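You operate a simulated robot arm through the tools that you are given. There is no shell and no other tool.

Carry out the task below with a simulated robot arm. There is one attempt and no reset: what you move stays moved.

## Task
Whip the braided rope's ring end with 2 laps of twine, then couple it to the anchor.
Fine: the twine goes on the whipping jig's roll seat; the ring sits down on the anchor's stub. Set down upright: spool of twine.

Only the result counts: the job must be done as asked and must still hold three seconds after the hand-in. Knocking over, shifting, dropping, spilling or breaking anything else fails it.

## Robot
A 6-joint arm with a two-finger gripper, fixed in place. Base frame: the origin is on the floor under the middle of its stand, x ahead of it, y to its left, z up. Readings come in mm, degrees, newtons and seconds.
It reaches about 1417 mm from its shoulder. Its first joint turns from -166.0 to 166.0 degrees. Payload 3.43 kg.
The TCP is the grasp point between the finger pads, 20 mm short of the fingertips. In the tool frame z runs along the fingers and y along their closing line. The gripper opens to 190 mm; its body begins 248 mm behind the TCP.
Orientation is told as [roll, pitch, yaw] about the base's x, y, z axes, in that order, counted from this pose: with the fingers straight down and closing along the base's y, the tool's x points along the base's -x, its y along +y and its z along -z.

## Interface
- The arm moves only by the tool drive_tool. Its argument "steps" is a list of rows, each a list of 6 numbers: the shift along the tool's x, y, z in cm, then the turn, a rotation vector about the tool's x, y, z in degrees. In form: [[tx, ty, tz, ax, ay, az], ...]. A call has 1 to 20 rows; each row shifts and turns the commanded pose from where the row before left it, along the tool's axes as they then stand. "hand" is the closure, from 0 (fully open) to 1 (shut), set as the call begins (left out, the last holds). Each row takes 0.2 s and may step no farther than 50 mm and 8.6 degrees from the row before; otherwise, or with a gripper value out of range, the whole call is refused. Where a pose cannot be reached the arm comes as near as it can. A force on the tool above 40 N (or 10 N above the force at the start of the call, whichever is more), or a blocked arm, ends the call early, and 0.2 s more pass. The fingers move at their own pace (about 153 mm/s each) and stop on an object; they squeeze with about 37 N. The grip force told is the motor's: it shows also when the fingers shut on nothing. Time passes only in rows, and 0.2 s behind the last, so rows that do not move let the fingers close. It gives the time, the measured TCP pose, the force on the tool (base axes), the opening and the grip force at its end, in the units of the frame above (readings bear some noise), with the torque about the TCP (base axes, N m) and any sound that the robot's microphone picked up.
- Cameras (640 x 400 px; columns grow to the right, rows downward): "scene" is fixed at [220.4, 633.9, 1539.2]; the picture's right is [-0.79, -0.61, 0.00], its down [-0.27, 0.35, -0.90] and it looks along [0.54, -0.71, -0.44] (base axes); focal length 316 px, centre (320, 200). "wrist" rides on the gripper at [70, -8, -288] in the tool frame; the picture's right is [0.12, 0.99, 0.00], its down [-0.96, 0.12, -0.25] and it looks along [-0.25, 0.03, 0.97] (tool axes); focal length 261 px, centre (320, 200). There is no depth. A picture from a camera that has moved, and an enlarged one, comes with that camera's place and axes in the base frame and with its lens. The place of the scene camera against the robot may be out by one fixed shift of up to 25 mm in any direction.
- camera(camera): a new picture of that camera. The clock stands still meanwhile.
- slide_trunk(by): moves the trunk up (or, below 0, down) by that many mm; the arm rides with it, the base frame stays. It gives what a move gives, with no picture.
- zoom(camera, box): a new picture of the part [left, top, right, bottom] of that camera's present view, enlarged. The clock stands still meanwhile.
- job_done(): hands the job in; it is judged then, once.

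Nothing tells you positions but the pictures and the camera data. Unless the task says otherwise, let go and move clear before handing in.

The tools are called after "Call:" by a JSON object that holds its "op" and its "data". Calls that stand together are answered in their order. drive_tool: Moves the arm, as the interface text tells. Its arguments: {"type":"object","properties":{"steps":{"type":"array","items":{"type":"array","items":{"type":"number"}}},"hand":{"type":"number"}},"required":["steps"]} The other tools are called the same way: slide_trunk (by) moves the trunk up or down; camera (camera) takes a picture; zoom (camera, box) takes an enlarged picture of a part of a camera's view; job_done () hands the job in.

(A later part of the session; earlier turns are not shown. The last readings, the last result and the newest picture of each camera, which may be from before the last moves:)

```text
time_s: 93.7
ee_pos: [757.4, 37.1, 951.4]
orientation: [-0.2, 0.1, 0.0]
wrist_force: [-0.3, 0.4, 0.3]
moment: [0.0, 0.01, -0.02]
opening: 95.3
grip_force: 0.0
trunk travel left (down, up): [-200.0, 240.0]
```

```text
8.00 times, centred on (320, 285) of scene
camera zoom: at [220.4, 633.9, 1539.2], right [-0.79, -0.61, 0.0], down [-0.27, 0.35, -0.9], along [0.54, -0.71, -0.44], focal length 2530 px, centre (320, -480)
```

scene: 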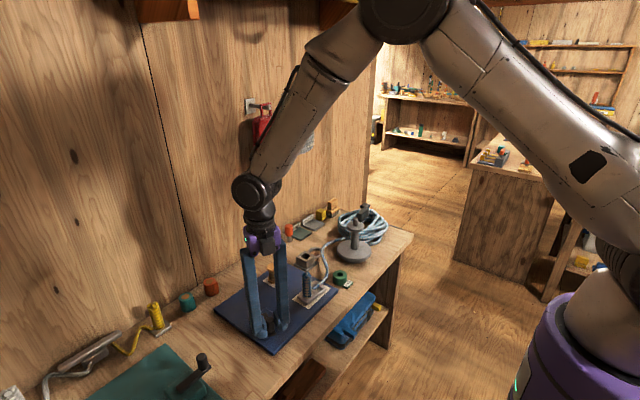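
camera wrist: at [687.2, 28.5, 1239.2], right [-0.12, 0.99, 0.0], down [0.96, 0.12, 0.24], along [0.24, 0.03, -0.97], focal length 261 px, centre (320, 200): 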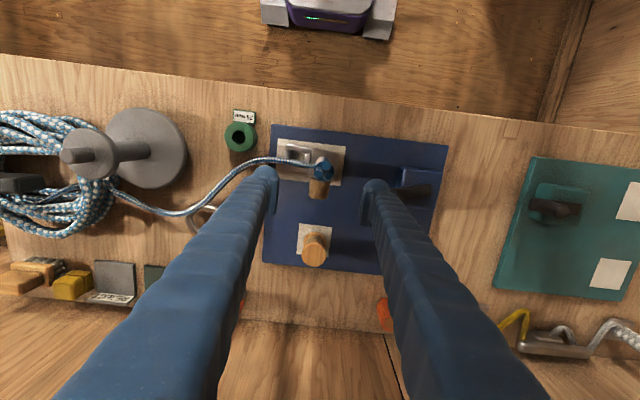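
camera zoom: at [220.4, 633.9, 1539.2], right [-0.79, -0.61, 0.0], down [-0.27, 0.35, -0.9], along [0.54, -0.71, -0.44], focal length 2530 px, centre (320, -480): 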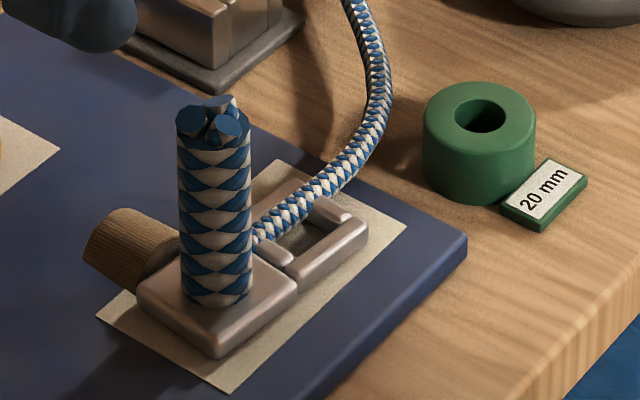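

Clear view: handle axis ≈(737.5, 41.5), ring hole ≈47 mm towards −y, hole ~25 mm for a ~20 mm stub. I'll grasp the handle with the hand turned to yaw +90° (fingers along x), so the camera looks down onto the ring and stub.

Call:
{"op": "drive_tool", "data": {"steps": [[1.95, 0.44, 0, 0, 0, 0], [0, 0, 0, 0, 0, -8.2], [0, 0, 0, 0, 0, -8.2], [0, 0, 0, 0, 0, -8.2], [0, 0, 0, 0, 0, -8.2], [0, 0, 0, 0, 0, -8.2], [0, 0, 0, 0, 0, -8.2], [0, 0, 0, 0, 0, -8.2], [0, 0, 0, 0, 0, -8.2], [0, 0, 0, 0, 0, -8.2], [0, 0, 0, 0, 0, -8.2], [0, 0, 0, 0, 0, -8], [0, 0, 2.5, 0, 0, 0], [0, 0, 2.5, 0, 0, 0], [0, 0, 0, 0, 0, 0]], "hand": 0.65}}

Call:
{"op": "camera", "data": {"camera": "wrist"}}

Call:
{"op": "zoom", "data": {"camera": "wrist", "box": [250, 90, 390, 220]}}

Call:
{"op": "zoom", "data": {"camera": "scene", "box": [270, 230, 360, 310]}}

```text
time_s: 96.9
ee_pos: [741.2, 42.9, 898.2]
orientation: [0.2, 0.1, 90.0]
wrist_force: [-0.3, 0.7, -0.7]
moment: [0.0, -0.01, -0.01]
opening: 66.4
grip_force: 0.0
trunk travel left (down, up): [-200.0, 240.0]
```

```text
taken
camera wrist: at [748.1, -27.6, 1186.2], right [-0.99, -0.12, 0.0], down [-0.11, 0.96, 0.24], along [-0.03, 0.24, -0.97], focal length 261 px, centre (320, 200)
```

wrist: 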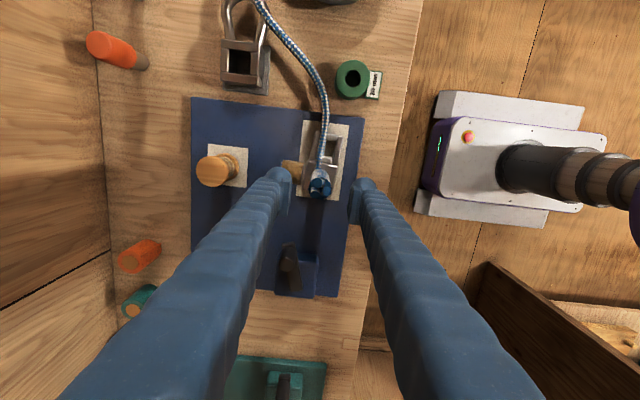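

```text
3.08 times, centred on (320, 155) of wrist
camera zoom: at [748.1, -27.6, 1186.2], right [-0.99, -0.12, 0.0], down [-0.11, 0.96, 0.24], along [-0.03, 0.24, -0.97], focal length 802 px, centre (320, 338)
```

zoom: 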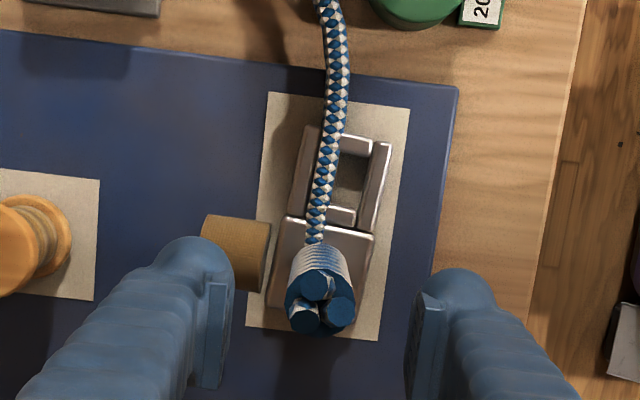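

```text
5.00 times, centred on (315, 270) of scene
camera zoom: at [220.4, 633.9, 1539.2], right [-0.79, -0.61, 0.0], down [-0.27, 0.35, -0.9], along [0.54, -0.71, -0.44], focal length 1581 px, centre (345, -150)
```

zoom: 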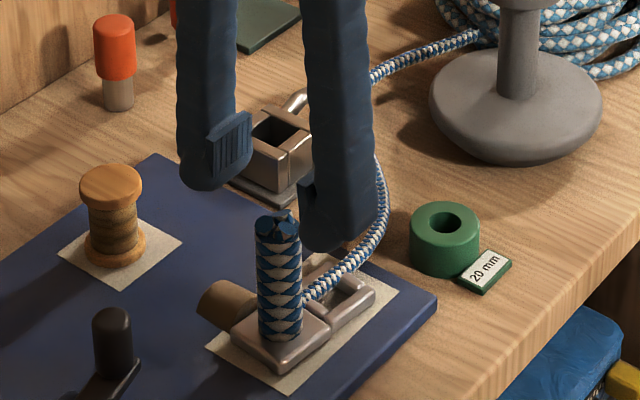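

Good view of the ring. Small correction and descend around the handle.

Call:
{"op": "drive_tool", "data": {"steps": [[0.2, 0, 0, 0, 0, 0], [0, 0, 2.5, 0, 0, 0], [0, 0, 2.5, 0, 0, 0], [0, 0, 0.7, 0, 0, 0], [0, 0, 0, 0, 0, 0]], "hand": 0.65}}

Call:
{"op": "zoom", "data": {"camera": "wrist", "box": [250, 90, 390, 220]}}

Call:
{"op": "zoom", "data": {"camera": "scene", "box": [280, 250, 350, 310]}}

```text
time_s: 98.1
ee_pos: [740.4, 40.4, 838.3]
orientation: [0.2, 0.1, 90.1]
wrist_force: [-0.4, -0.7, 0.0]
moment: [0.01, -0.06, 0.02]
opening: 66.2
grip_force: 0.0
trunk travel left (down, up): [-200.0, 240.0]
```

```text
3.08 times, centred on (320, 155) of wrist
camera zoom: at [748.8, -29.3, 1128.3], right [-0.99, -0.12, 0.0], down [-0.11, 0.96, 0.24], along [-0.03, 0.24, -0.97], focal length 802 px, centre (320, 338)
```

zoom: 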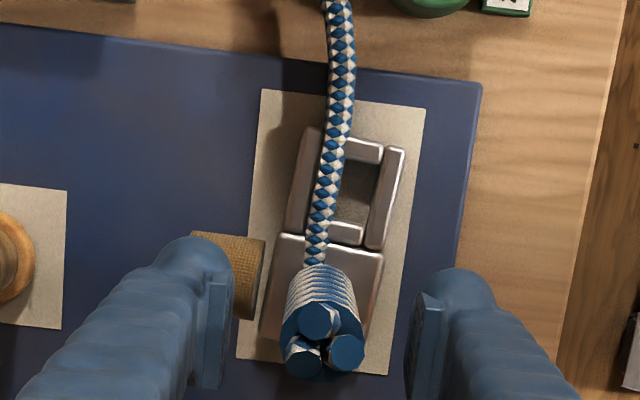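

```text
6.67 times, centred on (315, 280) of scene
camera zoom: at [220.4, 633.9, 1539.2], right [-0.79, -0.61, 0.0], down [-0.27, 0.35, -0.9], along [0.54, -0.71, -0.44], focal length 2108 px, centre (353, -333)
```

zoom: 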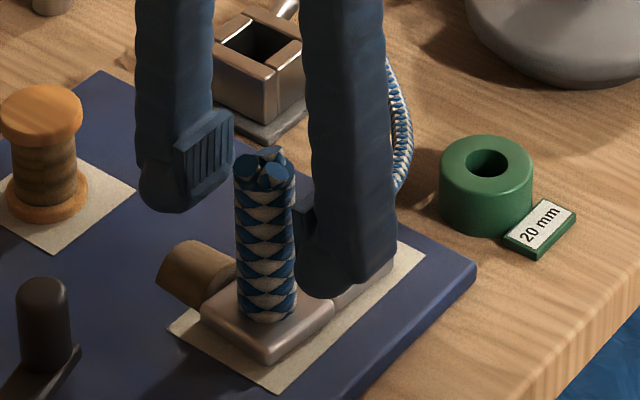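

Shift 3.5 mm to centre on the handle, then close.

Call:
{"op": "drive_tool", "data": {"steps": [[0.35, 0.1, 0, 0, 0, 0], [0, 0, 0, 0, 0, 0]], "hand": 0.65}}

Call:
{"op": "drive_tool", "data": {"steps": [[0, 0, 0, 0, 0, 0], [0, 0, 0, 0, 0, 0], [0, 0, 0, 0, 0, 0]], "hand": 1}}

Call:
{"op": "zoom", "data": {"camera": "wrist", "box": [250, 90, 390, 220]}}

Call:
{"op": "zoom", "data": {"camera": "scene", "box": [280, 250, 350, 310]}}

```text
time_s: 98.7
ee_pos: [739.1, 36.7, 840.6]
orientation: [0.2, 0.1, 90.0]
wrist_force: [0.3, 0.6, -0.8]
moment: [-0.01, -0.02, -0.01]
opening: 66.5
grip_force: 0.1
trunk travel left (down, up): [-200.0, 240.0]
```

```text
time_s: 99.5
ee_pos: [739.0, 37.8, 841.5]
orientation: [0.4, 0.2, 90.0]
wrist_force: [0.1, 0.1, 0.2]
moment: [0.0, 0.02, 0.04]
opening: 28.4
grip_force: 37.6
trunk travel left (down, up): [-200.0, 240.0]
```

```text
3.08 times, centred on (320, 155) of wrist
camera zoom: at [747.4, -32.2, 1129.3], right [-0.99, -0.12, 0.0], down [-0.11, 0.96, 0.24], along [-0.03, 0.24, -0.97], focal length 802 px, centre (320, 338)
```

zoom: 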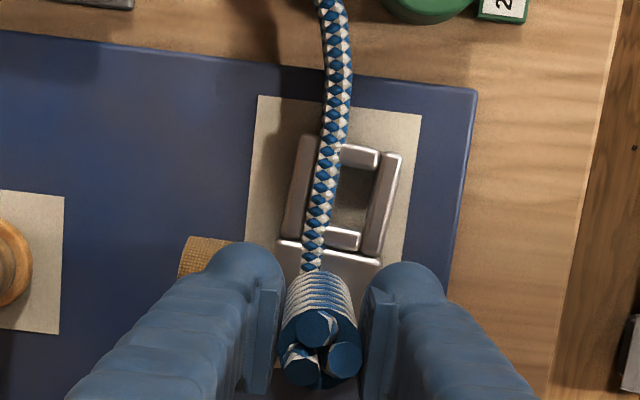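

```text
6.67 times, centred on (315, 280) of scene
camera zoom: at [220.4, 633.9, 1539.2], right [-0.79, -0.61, 0.0], down [-0.27, 0.35, -0.9], along [0.54, -0.71, -0.44], focal length 2108 px, centre (353, -333)
```

zoom: 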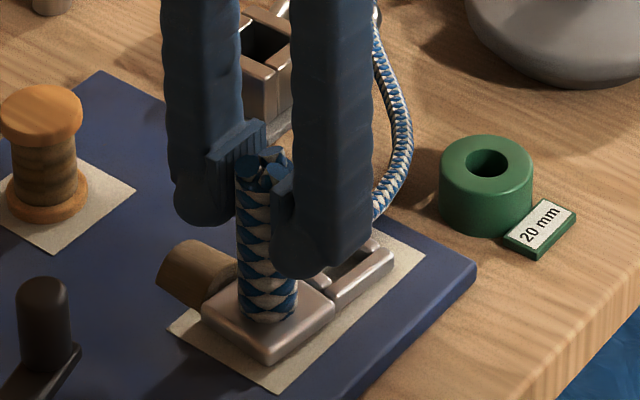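

Handle gripped (28 mm, 37 N). I zoom on the ring to fix the hole's position in the tool frame before lifting.

Call:
{"op": "zoom", "data": {"camera": "wrist", "box": [290, 125, 350, 185]}}

Call:
{"op": "zoom", "data": {"camera": "scene", "box": [305, 270, 345, 300]}}

```text
6.67 times, centred on (320, 155) of wrist
camera zoom: at [747.4, -32.2, 1129.3], right [-0.99, -0.12, 0.0], down [-0.11, 0.96, 0.24], along [-0.03, 0.24, -0.97], focal length 1738 px, centre (320, 500)
```

zoom: 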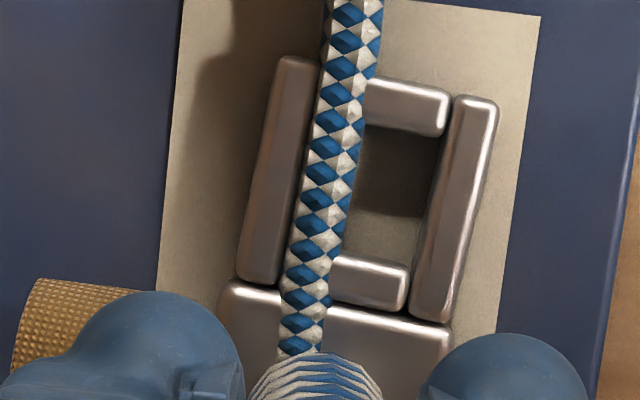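

```text
13.33 times, centred on (325, 285) of scene
camera zoom: at [220.4, 633.9, 1539.2], right [-0.79, -0.61, 0.0], down [-0.27, 0.35, -0.9], along [0.54, -0.71, -0.44], focal length 4216 px, centre (253, -933)
```

zoom: 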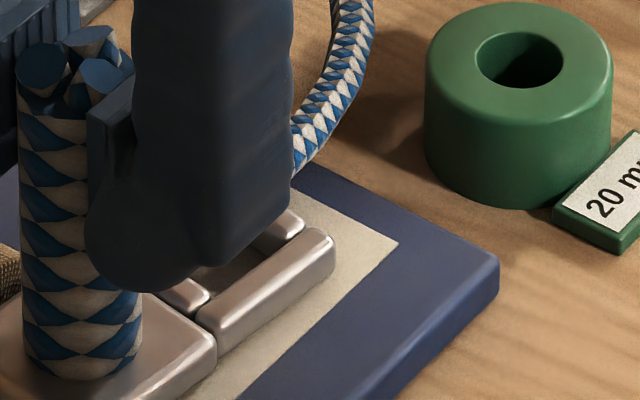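

The hole is ≈44 mm along tool x and ≈5 mm along tool y from the grasp point, ~27 mm wide. Now lift gently and look at how the rope behaves.

Call:
{"op": "drive_tool", "data": {"steps": [[0, 0, -1, 0, 0, 0], [0, 0, -2, 0, 0, 0], [0, 0, -2, 0, 0, 0], [0, 0, 0, 0, 0, 0]], "hand": 1}}

Call:
{"op": "camera", "data": {"camera": "wrist"}}

Call:
{"op": "zoom", "data": {"camera": "scene", "box": [250, 190, 410, 310]}}

```text
time_s: 100.5
ee_pos: [739.2, 38.5, 889.7]
orientation: [0.1, 0.3, 90.0]
wrist_force: [-0.1, -0.2, -2.8]
moment: [0.1, -0.03, 0.03]
opening: 28.4
grip_force: 36.9
trunk travel left (down, up): [-200.0, 240.0]
```

```text
taken
camera wrist: at [747.6, -31.5, 1179.9], right [-0.99, -0.12, 0.0], down [-0.11, 0.96, 0.24], along [-0.03, 0.24, -0.97], focal length 261 px, centre (320, 200)
```

wrist: 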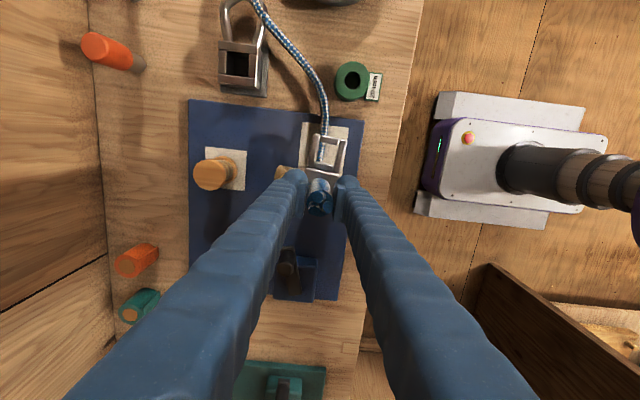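

```text
3.33 times, centred on (330, 250) of scene
camera zoom: at [220.4, 633.9, 1539.2], right [-0.79, -0.61, 0.0], down [-0.27, 0.35, -0.9], along [0.54, -0.71, -0.44], focal length 1054 px, centre (287, 33)
```

zoom: 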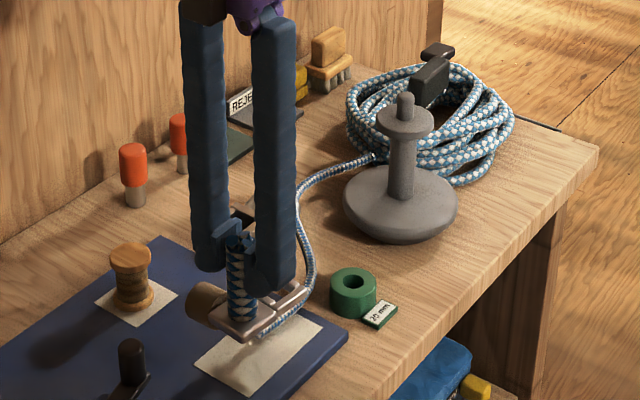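

Lifted cleanly. Continue up to clear the stub's height, then check ring pose in hand.

Call:
{"op": "drive_tool", "data": {"steps": [[0, 0, -3, 0, 0, 0], [0, 0, -3.5, 0, 0, 0], [0, 0, -3.5, 0, 0, 0], [0, 0, 0, 0, 0, 0]], "hand": 1}}

Call:
{"op": "zoom", "data": {"camera": "wrist", "box": [290, 125, 350, 185]}}

Call:
{"op": "zoom", "data": {"camera": "scene", "box": [250, 190, 410, 310]}}

```text
time_s: 101.5
ee_pos: [738.3, 38.5, 992.3]
orientation: [0.2, 0.2, 90.0]
wrist_force: [-0.1, -0.1, -3.0]
moment: [0.09, -0.02, 0.01]
opening: 28.5
grip_force: 37.1
trunk travel left (down, up): [-200.0, 240.0]
```

```text
6.67 times, centred on (320, 155) of wrist
camera zoom: at [746.9, -31.4, 1281.1], right [-0.99, -0.12, 0.0], down [-0.11, 0.96, 0.24], along [-0.03, 0.24, -0.97], focal length 1738 px, centre (320, 500)
```

zoom: 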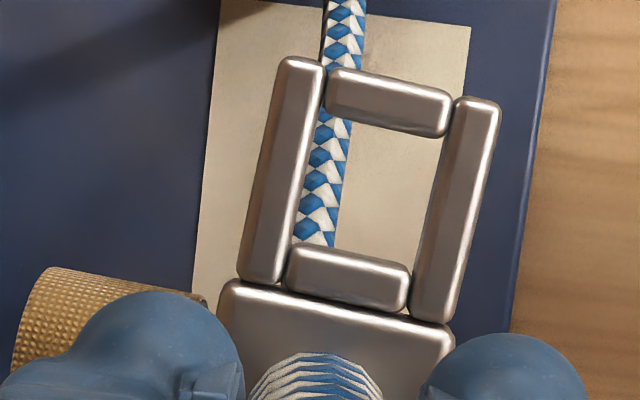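

```text
3.33 times, centred on (330, 250) of scene
camera zoom: at [220.4, 633.9, 1539.2], right [-0.79, -0.61, 0.0], down [-0.27, 0.35, -0.9], along [0.54, -0.71, -0.44], focal length 1054 px, centre (287, 33)
```

zoom: 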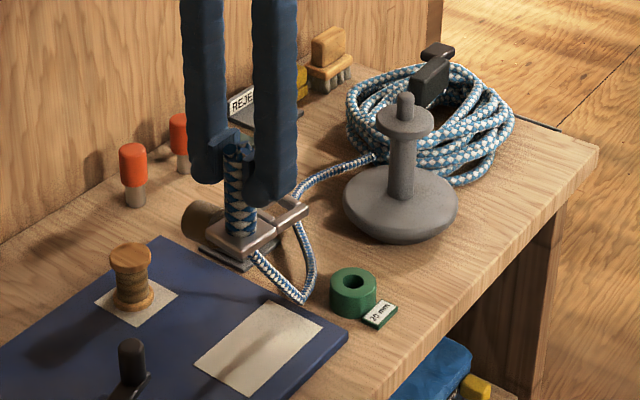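

The rope hangs freely and the ring hole is clearly visible: hole at tool (43.9, 5.3) mm. I carry it toward the anchor, keeping height.

Call:
{"op": "drive_tool", "data": {"steps": [[3, -0.3, 0, 0, 0, 0], [4, -0.4, 0, 0, 0, 0], [4, -0.4, 0, 0, 0, 0], [4, -0.4, 0, 0, 0, 0], [4, -0.4, 0, 0, 0, 0], [3, -0.3, 0, 0, 0, 0], [0, 0, 0, 0, 0, 0]], "hand": 1}}

Call:
{"op": "camera", "data": {"camera": "wrist"}}

Call:
{"op": "zoom", "data": {"camera": "wrist", "box": [270, 70, 370, 190]}}

Call:
{"op": "zoom", "data": {"camera": "scene", "box": [260, 180, 420, 310]}}

```text
time_s: 103.1
ee_pos: [761.3, -182.1, 995.7]
orientation: [0.2, 0.2, 90.0]
wrist_force: [0.0, 0.0, -3.1]
moment: [0.17, -0.02, -0.03]
opening: 28.3
grip_force: 37.5
trunk travel left (down, up): [-200.0, 240.0]
```

```text
taken
camera wrist: at [769.0, -252.3, 1283.7], right [-0.99, -0.12, 0.0], down [-0.11, 0.96, 0.24], along [-0.03, 0.24, -0.97], focal length 261 px, centre (320, 200)
```

wrist: 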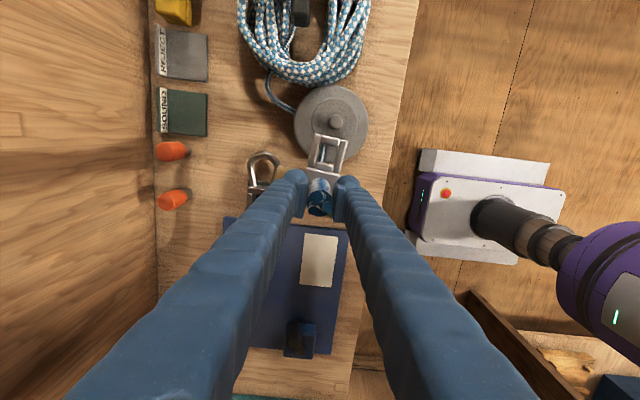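

```text
3.33 times, centred on (320, 130) of wrist
camera zoom: at [769.0, -252.3, 1283.7], right [-0.99, -0.12, 0.0], down [-0.11, 0.96, 0.24], along [-0.03, 0.24, -0.97], focal length 869 px, centre (320, 433)
```

zoom: 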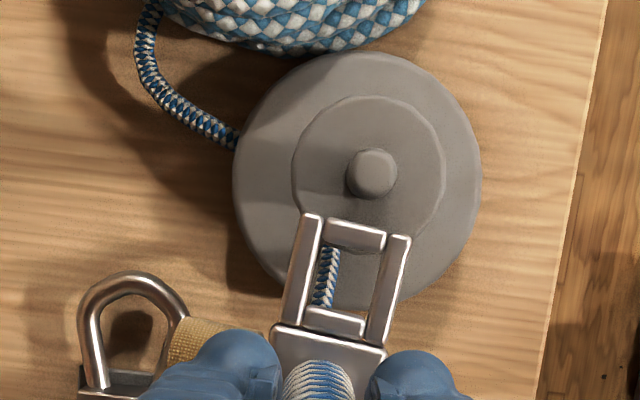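

```text
3.08 times, centred on (340, 245) of scene
camera zoom: at [220.4, 633.9, 1539.2], right [-0.79, -0.61, 0.0], down [-0.27, 0.35, -0.9], along [0.54, -0.71, -0.44], focal length 973 px, centre (258, 62)
```

zoom: 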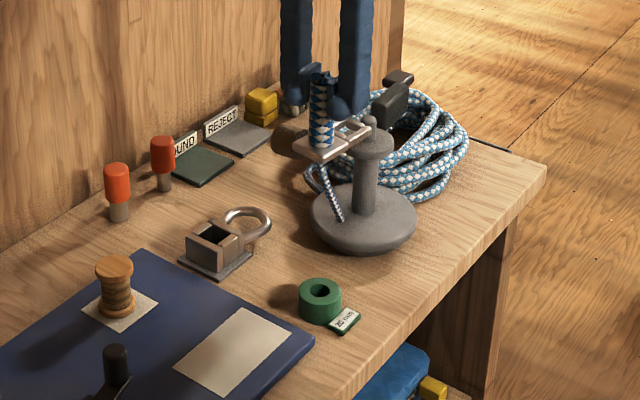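

The stub is now in view: at tool ≈(89, 13.6), hole at (43.9, 5.3). I move by that difference and re-check.

Call:
{"op": "drive_tool", "data": {"steps": [[2.2, 0.4, 0, 0, 0, 0], [2.3, 0.42, 0, 0, 0, 0], [0, 0, 0, 0, 0, 0], [0, 0, 0, 0, 0, 0]], "hand": 1}}

Call:
{"op": "zoom", "data": {"camera": "wrist", "box": [280, 100, 360, 190]}}

Call:
{"op": "zoom", "data": {"camera": "scene", "box": [310, 190, 390, 270]}}

```text
time_s: 104.1
ee_pos: [753.6, -226.4, 995.5]
orientation: [0.2, 0.4, 89.9]
wrist_force: [1.3, 6.7, 2.0]
moment: [0.21, -0.06, 0.01]
opening: 28.5
grip_force: 36.7
trunk travel left (down, up): [-200.0, 240.0]
```

```text
4.44 times, centred on (320, 145) of wrist
camera zoom: at [761.1, -295.6, 1283.5], right [-0.99, -0.12, 0.0], down [-0.11, 0.96, 0.24], along [-0.03, 0.24, -0.97], focal length 1158 px, centre (320, 444)
```

zoom: 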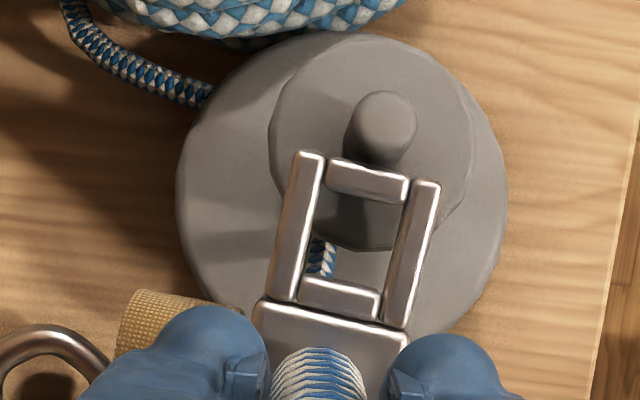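

```text
5.00 times, centred on (350, 230) of scene
camera zoom: at [220.4, 633.9, 1539.2], right [-0.79, -0.61, 0.0], down [-0.27, 0.35, -0.9], along [0.54, -0.71, -0.44], focal length 1581 px, centre (170, 50)
```

zoom: 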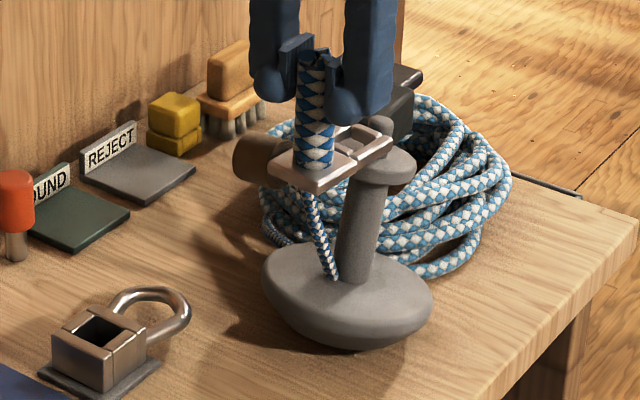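

The ring has caught the stub and is tipping the anchor — the stub is taller than I estimated. I back straight off along the same path at once.

Call:
{"op": "drive_tool", "data": {"steps": [[-1.0, -0.18, 0, 0, 0, 0], [-1.0, -0.18, 0, 0, 0, 0], [-1.3, -0.24, 0, 0, 0, 0], [-1.2, -0.22, 0, 0, 0, 0], [0, 0, 0, 0, 0, 0]], "hand": 1}}

Call:
{"op": "zoom", "data": {"camera": "wrist", "box": [270, 70, 370, 190]}}

Call:
{"op": "zoom", "data": {"camera": "scene", "box": [310, 190, 390, 270]}}

```text
time_s: 105.3
ee_pos: [762.5, -183.8, 992.8]
orientation: [0.3, 0.3, 90.1]
wrist_force: [-0.6, 0.5, -2.5]
moment: [0.07, -0.03, 0.01]
opening: 28.4
grip_force: 37.1
trunk travel left (down, up): [-200.0, 240.0]
```

```text
3.33 times, centred on (320, 130) of wrist
camera zoom: at [770.9, -253.1, 1281.0], right [-0.99, -0.12, 0.0], down [-0.11, 0.96, 0.24], along [-0.03, 0.24, -0.97], focal length 869 px, centre (320, 433)
```

zoom: 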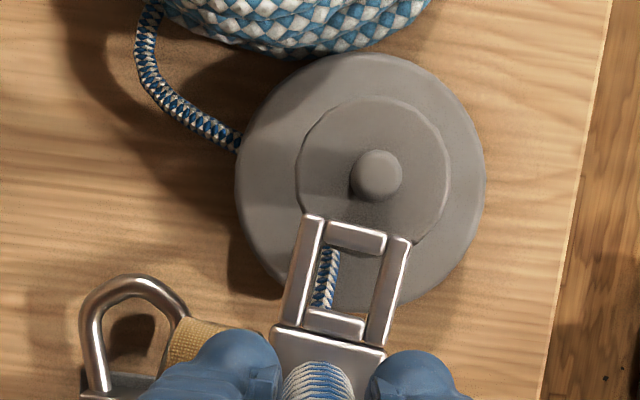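

```text
5.00 times, centred on (350, 230) of scene
camera zoom: at [220.4, 633.9, 1539.2], right [-0.79, -0.61, 0.0], down [-0.27, 0.35, -0.9], along [0.54, -0.71, -0.44], focal length 1581 px, centre (170, 50)
```

zoom: 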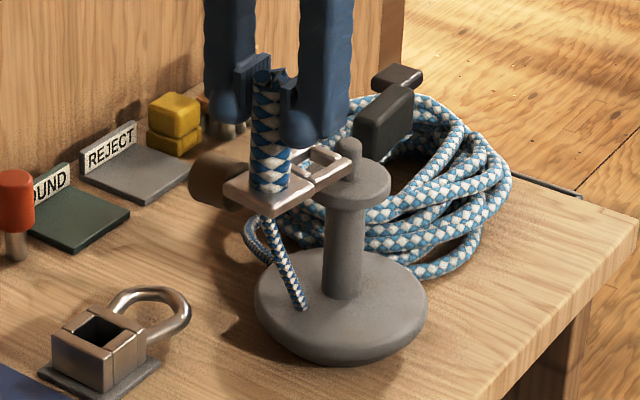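

The anchor settled back upright with no visible shift. I rise 70 mm, then approach laterally again at a definitely safe height.

Call:
{"op": "drive_tool", "data": {"steps": [[0, 0, -3.5, 0, 0, 0], [0, 0, -3.5, 0, 0, 0], [0, 0, 0, 0, 0, 0]], "hand": 1}}

Call:
{"op": "zoom", "data": {"camera": "wrist", "box": [270, 70, 370, 190]}}

Call:
{"op": "zoom", "data": {"camera": "scene", "box": [310, 180, 390, 270]}}

```text
time_s: 106.1
ee_pos: [765.6, -181.2, 1065.0]
orientation: [0.2, 0.2, 89.9]
wrist_force: [0.2, 0.6, -3.1]
moment: [0.11, 0.0, 0.0]
opening: 28.3
grip_force: 37.2
trunk travel left (down, up): [-200.0, 240.0]
```

```text
3.33 times, centred on (320, 130) of wrist
camera zoom: at [772.7, -250.5, 1352.9], right [-0.99, -0.12, 0.0], down [-0.11, 0.96, 0.24], along [-0.03, 0.24, -0.97], focal length 869 px, centre (320, 433)
```

zoom: 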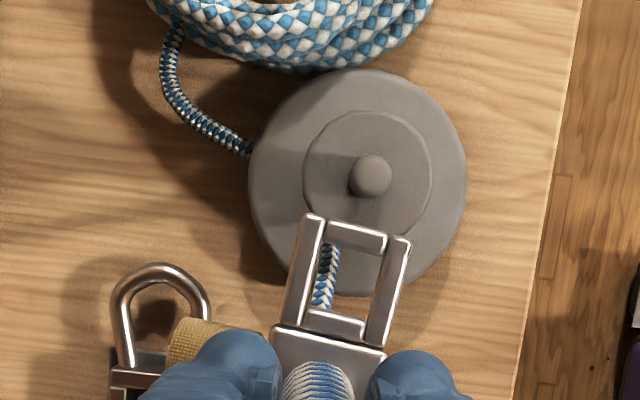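

```text
4.44 times, centred on (350, 225) of scene
camera zoom: at [220.4, 633.9, 1539.2], right [-0.79, -0.61, 0.0], down [-0.27, 0.35, -0.9], along [0.54, -0.71, -0.44], focal length 1405 px, centre (187, 89)
```

zoom: 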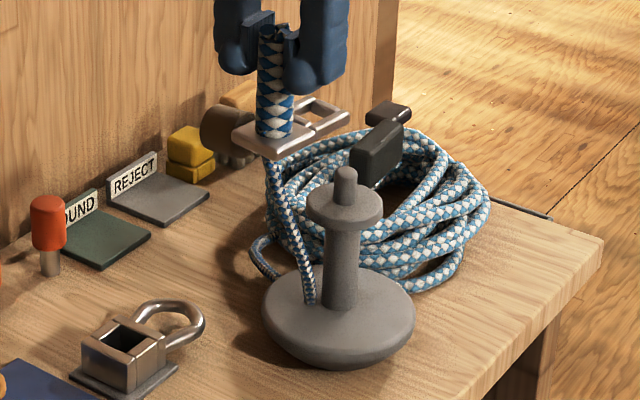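

Now ring bottom is at ~990, well above the stub (~910). I move laterally by (45.4, 8.9) mm in tool axes and look through the hole.

Call:
{"op": "drive_tool", "data": {"steps": [[1.5, 0.3, 0, 0, 0, 0], [1.5, 0.3, 0, 0, 0, 0], [1.54, 0.29, 0, 0, 0, 0], [0, 0, 0, 0, 0, 0], [0, 0, 0, 0, 0, 0]], "hand": 1}}

Call:
{"op": "zoom", "data": {"camera": "wrist", "box": [280, 100, 360, 190]}}

Call:
{"op": "zoom", "data": {"camera": "scene", "box": [310, 180, 390, 270]}}

```text
time_s: 107.3
ee_pos: [755.0, -227.5, 1065.4]
orientation: [0.2, 0.2, 90.1]
wrist_force: [-0.4, -0.6, -2.1]
moment: [0.08, 0.01, -0.02]
opening: 28.5
grip_force: 36.9
trunk travel left (down, up): [-200.0, 240.0]
```

```text
4.44 times, centred on (320, 145) of wrist
camera zoom: at [763.5, -296.1, 1352.1], right [-0.99, -0.12, 0.0], down [-0.11, 0.96, 0.24], along [-0.03, 0.24, -0.97], focal length 1158 px, centre (320, 444)
```

zoom: 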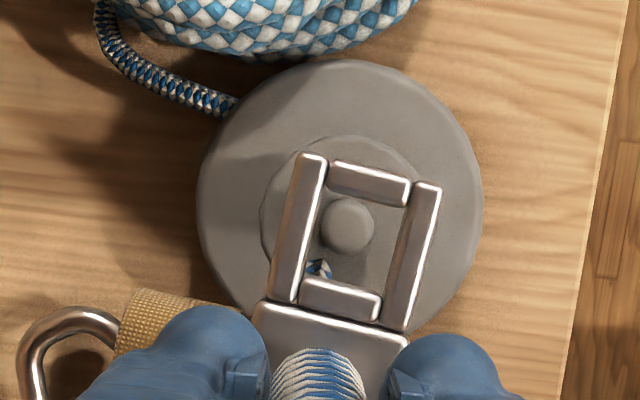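

```text
4.44 times, centred on (350, 225) of scene
camera zoom: at [220.4, 633.9, 1539.2], right [-0.79, -0.61, 0.0], down [-0.27, 0.35, -0.9], along [0.54, -0.71, -0.44], focal length 1405 px, centre (187, 89)
```

zoom: 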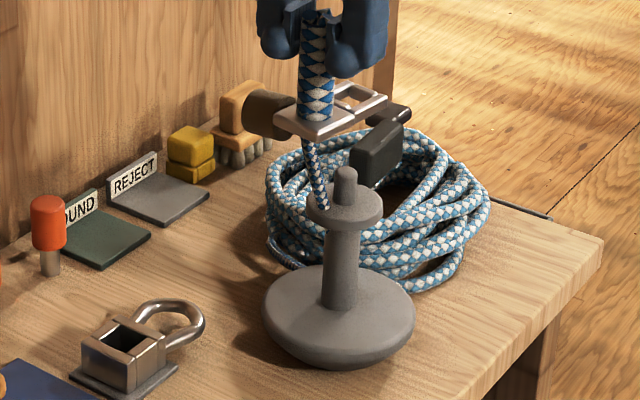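

The stub shows through the hole. I zoom tightly to verify the centring.

Call:
{"op": "zoom", "data": {"camera": "wrist", "box": [300, 130, 350, 180]}}

```text
8.00 times, centred on (325, 155) of wrist
camera zoom: at [763.5, -296.1, 1352.1], right [-0.99, -0.12, 0.0], down [-0.11, 0.96, 0.24], along [-0.03, 0.24, -0.97], focal length 2085 px, centre (280, 560)
```

zoom: 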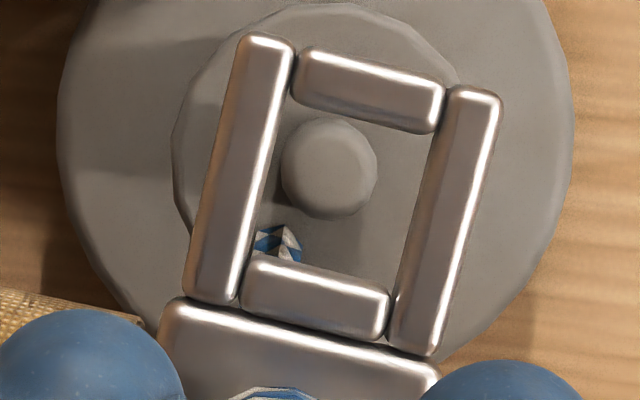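

Stub is within ~1 mm of the hole centre (hole ≈27 mm, stub ≈20 mm). I lower to just above the stub top and recheck.

Call:
{"op": "drive_tool", "data": {"steps": [[-0.1, -0.03, 2, 0, 0, 0], [0, 0, 2, 0, 0, 0], [0, 0, 1.7, 0, 0, 0], [0, 0, 0, 0, 0, 0], [0, 0, 0, 0, 0, 0]], "hand": 1}}

Call:
{"op": "zoom", "data": {"camera": "wrist", "box": [300, 130, 350, 180]}}

Call:
{"op": "zoom", "data": {"camera": "scene", "box": [325, 190, 385, 250]}}

```text
time_s: 108.5
ee_pos: [755.0, -226.4, 1009.2]
orientation: [0.2, 0.2, 90.0]
wrist_force: [-0.4, 0.0, -2.8]
moment: [0.12, -0.05, 0.0]
opening: 28.4
grip_force: 37.2
trunk travel left (down, up): [-200.0, 240.0]
```

```text
8.00 times, centred on (325, 155) of wrist
camera zoom: at [763.1, -296.1, 1296.5], right [-0.99, -0.12, 0.0], down [-0.11, 0.96, 0.24], along [-0.03, 0.24, -0.97], focal length 2085 px, centre (280, 560)
```

zoom: 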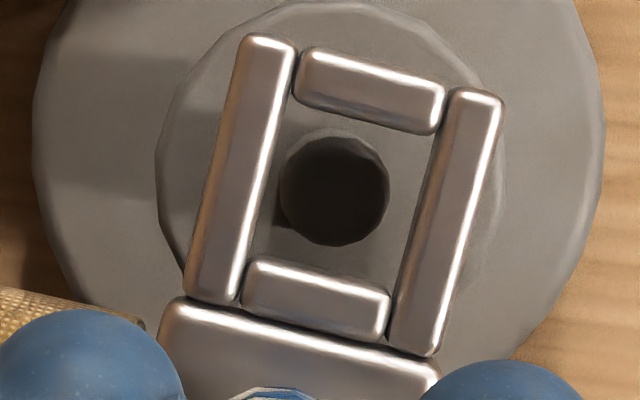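

```text
6.67 times, centred on (355, 220) of scene
camera zoom: at [220.4, 633.9, 1539.2], right [-0.79, -0.61, 0.0], down [-0.27, 0.35, -0.9], along [0.54, -0.71, -0.44], focal length 2108 px, centre (87, 67)
```

zoom: 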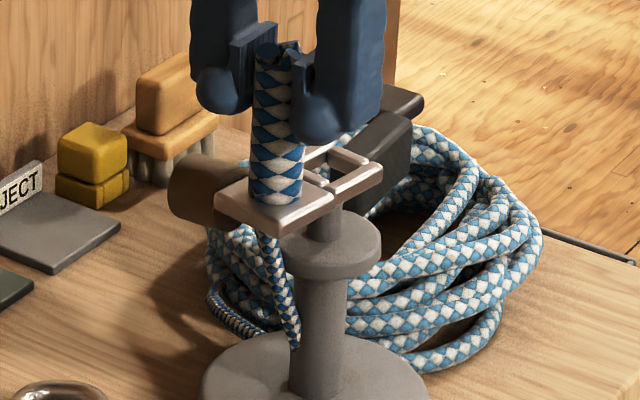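

Aligned (~1 mm). Applying a 1 mm tweak and lowering gradually over the stub, watching forces.

Call:
{"op": "drive_tool", "data": {"steps": [[-0.12, -0.07, 0.5, 0, 0, 0], [0, 0, 0.5, 0, 0, 0], [0, 0, 0.5, 0, 0, 0], [0, 0, 0.5, 0, 0, 0], [0, 0, 0, 0, 0, 0]], "hand": 1}}

Call:
{"op": "zoom", "data": {"camera": "wrist", "box": [300, 130, 350, 180]}}

Call:
{"op": "zoom", "data": {"camera": "scene", "box": [325, 190, 385, 250]}}

```text
time_s: 109.7
ee_pos: [753.1, -226.0, 987.6]
orientation: [0.2, 0.2, 90.0]
wrist_force: [-0.2, -0.1, -1.6]
moment: [0.11, 0.04, 0.01]
opening: 28.4
grip_force: 36.9
trunk travel left (down, up): [-200.0, 240.0]
```

```text
8.00 times, centred on (325, 155) of wrist
camera zoom: at [762.2, -295.8, 1275.6], right [-0.99, -0.12, 0.0], down [-0.11, 0.96, 0.24], along [-0.03, 0.24, -0.97], focal length 2085 px, centre (280, 560)
```

zoom: 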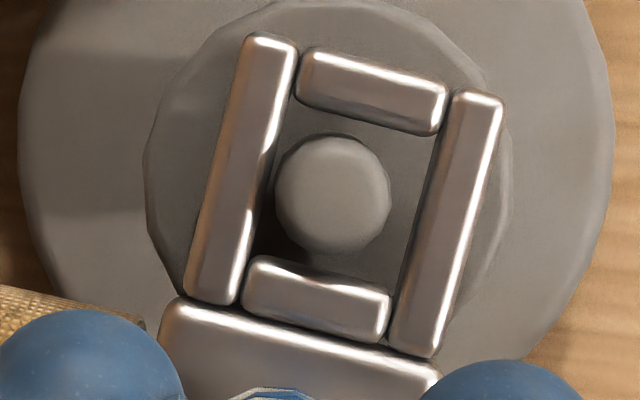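

```text
6.67 times, centred on (355, 220) of scene
camera zoom: at [220.4, 633.9, 1539.2], right [-0.79, -0.61, 0.0], down [-0.27, 0.35, -0.9], along [0.54, -0.71, -0.44], focal length 2108 px, centre (87, 67)
```

zoom: 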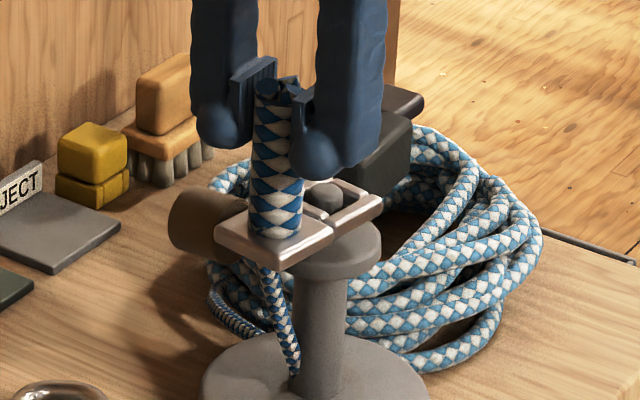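

The stub is entering the hole; I centre it by 1.7 mm in tool −y and keep lowering in small steps until it seats.

Call:
{"op": "drive_tool", "data": {"steps": [[0, -0.17, 0, 0, 0, 0], [0, 0, 0.4, 0, 0, 0], [0, 0, 0.4, 0, 0, 0], [0, 0, 0.4, 0, 0, 0], [0, 0, 0, 0, 0, 0]], "hand": 1}}

Call:
{"op": "zoom", "data": {"camera": "wrist", "box": [300, 130, 350, 180]}}

Call:
{"op": "zoom", "data": {"camera": "scene", "box": [325, 190, 385, 250]}}

```text
time_s: 110.9
ee_pos: [755.1, -225.9, 975.2]
orientation: [0.1, 0.3, 89.9]
wrist_force: [0.1, 0.6, -1.5]
moment: [0.06, 0.03, 0.03]
opening: 28.3
grip_force: 37.0
trunk travel left (down, up): [-200.0, 240.0]
```

```text
8.00 times, centred on (325, 155) of wrist
camera zoom: at [763.8, -296.1, 1263.2], right [-0.99, -0.12, 0.0], down [-0.11, 0.96, 0.24], along [-0.03, 0.24, -0.97], focal length 2085 px, centre (280, 560)
```

zoom: 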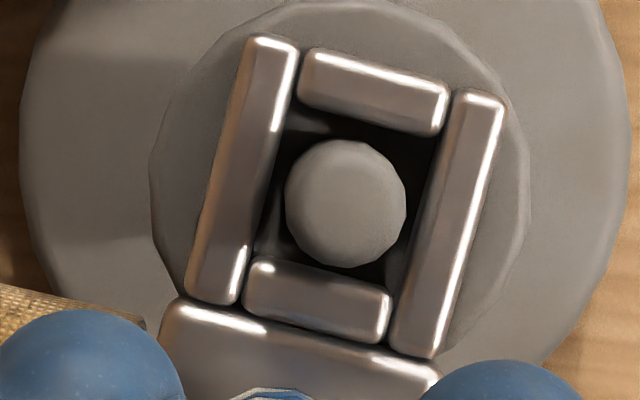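

```text
6.67 times, centred on (355, 220) of scene
camera zoom: at [220.4, 633.9, 1539.2], right [-0.79, -0.61, 0.0], down [-0.27, 0.35, -0.9], along [0.54, -0.71, -0.44], focal length 2108 px, centre (87, 67)
```

zoom: 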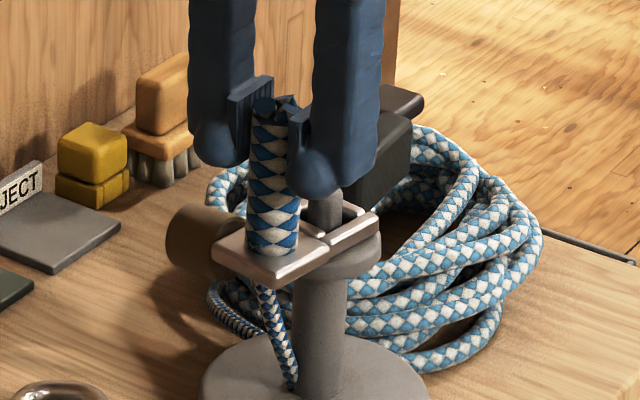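

Centred and the stub protrudes above the ring. Lowering in 2 mm steps to contact with the flange.

Call:
{"op": "drive_tool", "data": {"steps": [[0, 0, 0.2, 0, 0, 0], [0, 0, 0.2, 0, 0, 0], [0, 0, 0.2, 0, 0, 0]], "hand": 1}}

Call:
{"op": "zoom", "data": {"camera": "scene", "box": [325, 190, 385, 250]}}

```text
time_s: 111.7
ee_pos: [755.7, -225.4, 972.8]
orientation: [-0.1, 0.3, 90.0]
wrist_force: [5.7, 6.4, 31.5]
moment: [-0.1, -0.07, 0.1]
opening: 28.5
grip_force: 36.8
trunk travel left (down, up): [-200.0, 240.0]
```

```text
6.67 times, centred on (355, 220) of scene
camera zoom: at [220.4, 633.9, 1539.2], right [-0.79, -0.61, 0.0], down [-0.27, 0.35, -0.9], along [0.54, -0.71, -0.44], focal length 2108 px, centre (87, 67)
```

zoom: 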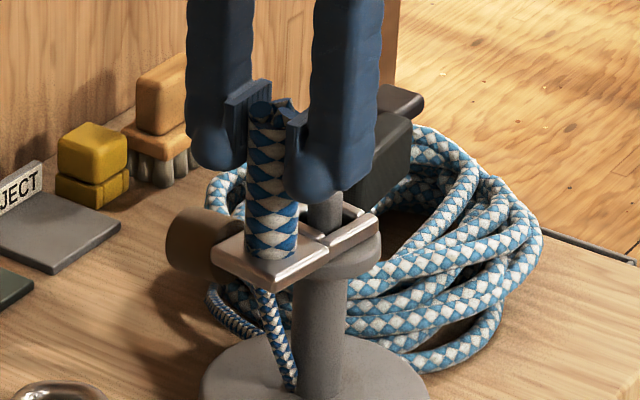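

Seated on the flange (31 N). I relieve the preload, then open only slightly (1 mm gap per side) to test whether the piece stays stable before fully letting go.

Call:
{"op": "drive_tool", "data": {"steps": [[0, 0, -0.25, 0, 0, 0], [0, 0, 0, 0, 0, 0]], "hand": 1}}

Call:
{"op": "zoom", "data": {"camera": "wrist", "box": [300, 130, 350, 180]}}

Call:
{"op": "drive_tool", "data": {"steps": [[0, 0, 0, 0, 0, 0], [0, 0, 0, 0, 0, 0], [0, 0, 0, 0, 0, 0]], "hand": 0.835}}

Call:
{"op": "zoom", "data": {"camera": "wrist", "box": [290, 130, 350, 220]}}

Call:
{"op": "zoom", "data": {"camera": "scene", "box": [325, 190, 385, 250]}}

```text
time_s: 112.3
ee_pos: [756.7, -225.3, 973.5]
orientation: [-0.1, 0.3, 90.0]
wrist_force: [10.4, 7.6, 25.4]
moment: [0.09, -0.3, 0.1]
opening: 28.4
grip_force: 36.5
trunk travel left (down, up): [-200.0, 240.0]
```

```text
8.00 times, centred on (325, 155) of wrist
camera zoom: at [763.5, -295.1, 1261.0], right [-0.99, -0.12, 0.0], down [-0.12, 0.96, 0.24], along [-0.03, 0.24, -0.97], focal length 2085 px, centre (280, 560)
```

zoom: 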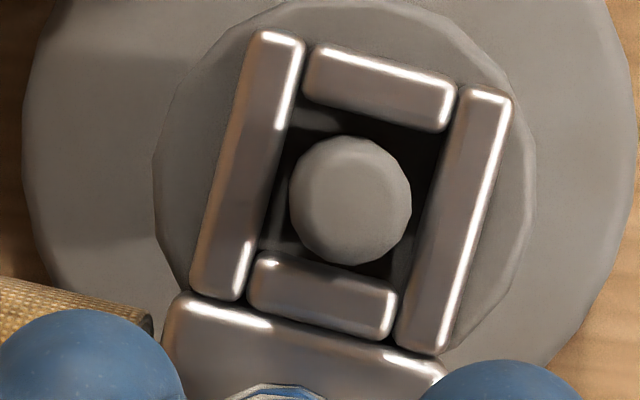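

```text
time_s: 113.1
ee_pos: [755.0, -226.9, 971.3]
orientation: [0.2, 0.2, 90.0]
wrist_force: [-0.4, 0.5, -0.2]
moment: [0.04, -0.02, 0.01]
opening: 31.6
grip_force: 0.0
trunk travel left (down, up): [-200.0, 240.0]
```

```text
4.44 times, centred on (320, 175) of wrist
camera zoom: at [763.6, -296.4, 1259.4], right [-0.99, -0.12, 0.0], down [-0.11, 0.96, 0.24], along [-0.03, 0.24, -0.97], focal length 1158 px, centre (320, 311)
```

zoom: 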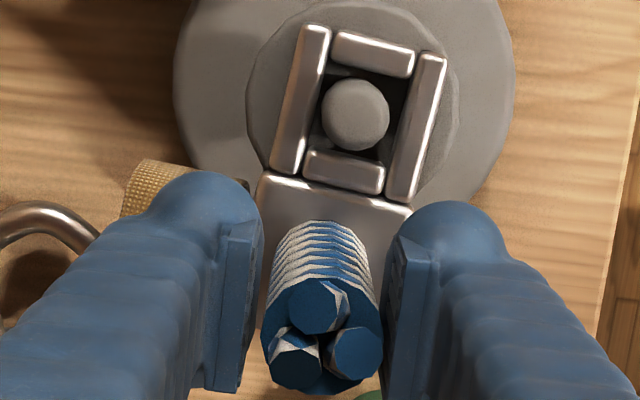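

```text
6.67 times, centred on (355, 220) of scene
camera zoom: at [220.4, 633.9, 1539.2], right [-0.79, -0.61, 0.0], down [-0.27, 0.35, -0.9], along [0.54, -0.71, -0.44], focal length 2108 px, centre (87, 67)
```

zoom: 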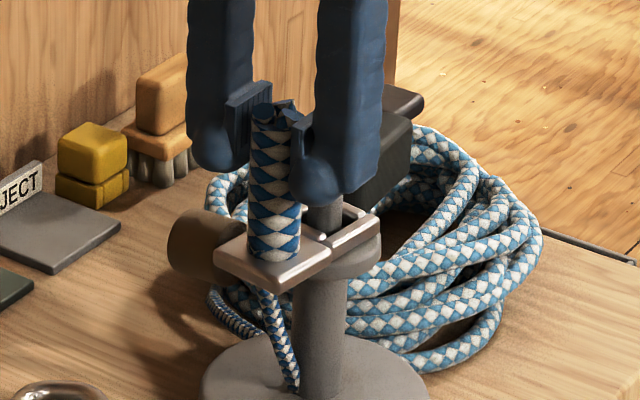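

The fingers are free of the handle and it appears to stay. I wait a moment and compare for any creeping or tilt.

Call:
{"op": "drive_tool", "data": {"steps": [[0, 0, 0, 0, 0, 0], [0, 0, 0, 0, 0, 0], [0, 0, 0, 0, 0, 0], [0, 0, 0, 0, 0, 0], [0, 0, 0, 0, 0, 0]], "hand": 0.835}}

Call:
{"op": "zoom", "data": {"camera": "wrist", "box": [300, 130, 350, 180]}}

Call:
{"op": "zoom", "data": {"camera": "scene", "box": [335, 200, 375, 240]}}

```text
time_s: 114.3
ee_pos: [755.9, -226.6, 971.4]
orientation: [0.2, 0.2, 90.0]
wrist_force: [0.1, 0.7, 0.4]
moment: [0.01, 0.0, 0.01]
opening: 31.8
grip_force: 0.4
trunk travel left (down, up): [-200.0, 240.0]
```

```text
8.00 times, centred on (325, 155) of wrist
camera zoom: at [763.8, -296.3, 1259.7], right [-0.99, -0.12, 0.0], down [-0.11, 0.96, 0.24], along [-0.03, 0.24, -0.97], focal length 2085 px, centre (280, 560)
```

zoom: 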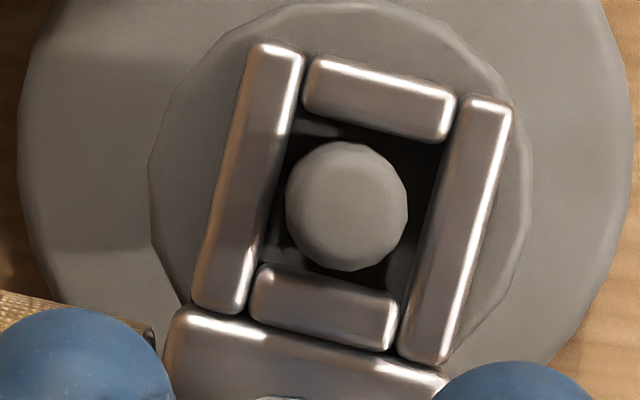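

```text
10.00 times, centred on (355, 220) of scene
camera zoom: at [220.4, 633.9, 1539.2], right [-0.79, -0.61, 0.0], down [-0.27, 0.35, -0.9], along [0.54, -0.71, -0.44], focal length 3162 px, centre (-30, 0)
```

zoom: 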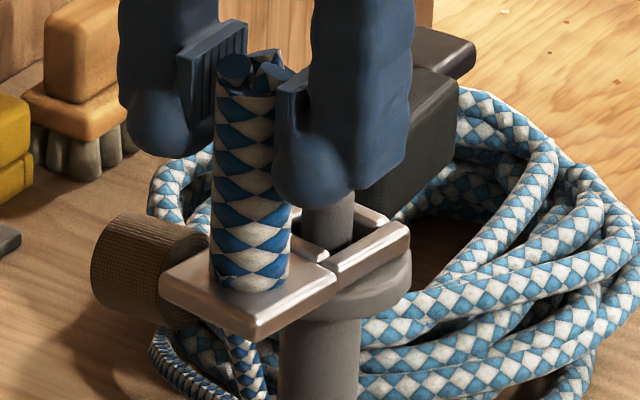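

It rests level on the flange with the stub through the ring. I open wider and lift the hand straight up.

Call:
{"op": "drive_tool", "data": {"steps": [[0, 0, 0, 0, 0, 0], [0, 0, 0, 0, 0, 0], [0, 0, 0, 0, 0, 0]], "hand": 0.66}}

Call:
{"op": "zoom", "data": {"camera": "scene", "box": [325, 190, 385, 250]}}

Call:
{"op": "zoom", "data": {"camera": "wrist", "box": [280, 130, 360, 220]}}

```text
time_s: 115.1
ee_pos: [755.3, -227.3, 971.1]
orientation: [0.2, 0.2, 90.0]
wrist_force: [0.2, 0.5, 0.7]
moment: [0.0, -0.01, 0.0]
opening: 64.8
grip_force: 0.0
trunk travel left (down, up): [-200.0, 240.0]
```

```text
6.67 times, centred on (355, 220) of scene
camera zoom: at [220.4, 633.9, 1539.2], right [-0.79, -0.61, 0.0], down [-0.27, 0.35, -0.9], along [0.54, -0.71, -0.44], focal length 2108 px, centre (87, 67)
```

zoom: 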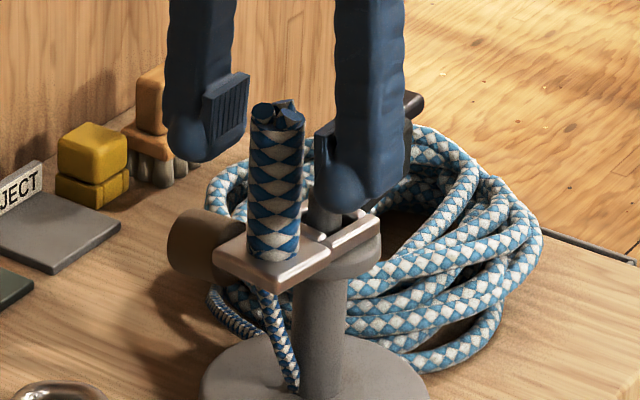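

```text
4.44 times, centred on (320, 175) of wrist
camera zoom: at [763.9, -296.3, 1259.7], right [-0.99, -0.12, 0.0], down [-0.11, 0.96, 0.24], along [-0.03, 0.24, -0.97], focal length 1158 px, centre (320, 311)
```

zoom: 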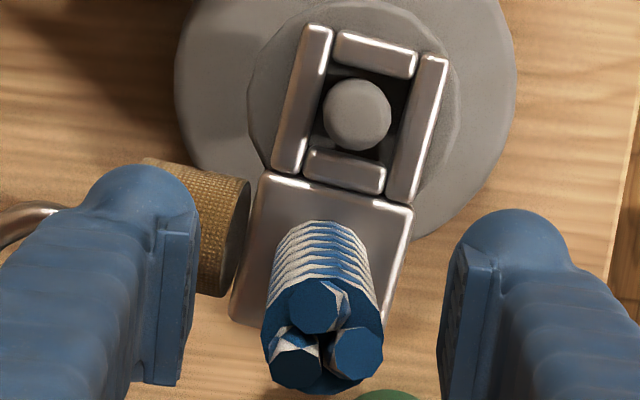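

Stable with the hand open. Lifting straight up and moving clear.

Call:
{"op": "drive_tool", "data": {"steps": [[0, 0, -1.5, 0, 0, 0], [0, 0, -3, 0, 0, 0], [0, 0, -4, 0, 0, 0], [0, 0, -4, 0, 0, 0], [0, 0, -4, 0, 0, 0], [0, 0, 0, 0, 0, 0]], "hand": 0.66}}

Call:
{"op": "camera", "data": {"camera": "scene"}}

Call:
{"op": "zoom", "data": {"camera": "scene", "box": [310, 190, 400, 270]}}

Call:
{"op": "zoom", "data": {"camera": "wrist", "box": [260, 110, 380, 220]}}

```text
time_s: 116.5
ee_pos: [754.5, -223.8, 1134.8]
orientation: [0.2, 0.1, 90.0]
wrist_force: [-0.5, -1.0, -0.5]
moment: [0.0, 0.03, -0.01]
opening: 64.4
grip_force: 0.1
trunk travel left (down, up): [-200.0, 240.0]
```

```text
taken
```

scene: 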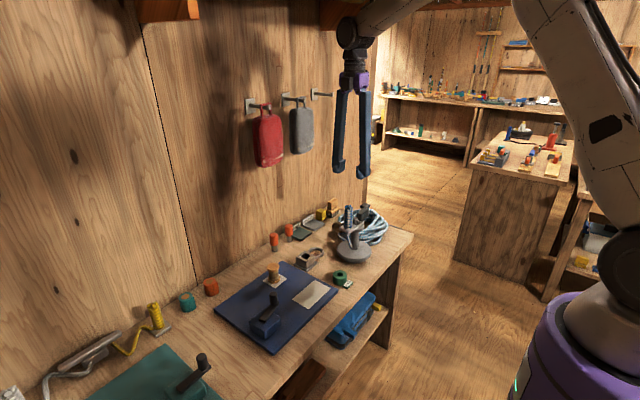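

```text
5.00 times, centred on (355, 230) of scene
camera zoom: at [220.4, 633.9, 1539.2], right [-0.79, -0.61, 0.0], down [-0.27, 0.35, -0.9], along [0.54, -0.71, -0.44], focal length 1581 px, centre (145, 50)
```

zoom: 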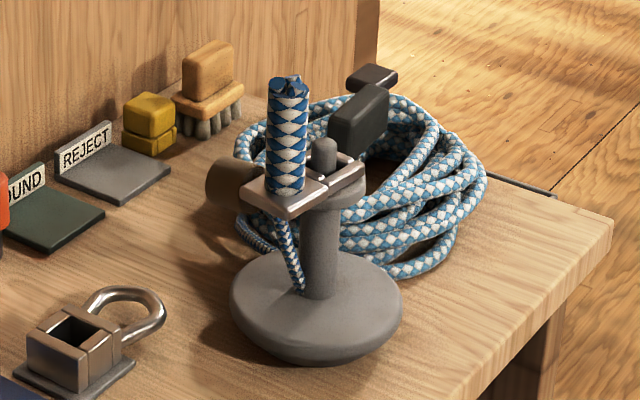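

```text
3.64 times, centred on (320, 165) of wrist
camera zoom: at [763.7, -293.1, 1424.3], right [-0.99, -0.12, 0.0], down [-0.11, 0.96, 0.24], along [-0.03, 0.24, -0.97], focal length 948 px, centre (320, 327)
```

zoom: 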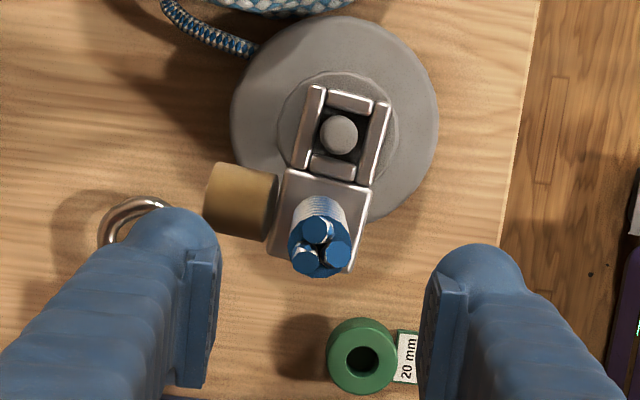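

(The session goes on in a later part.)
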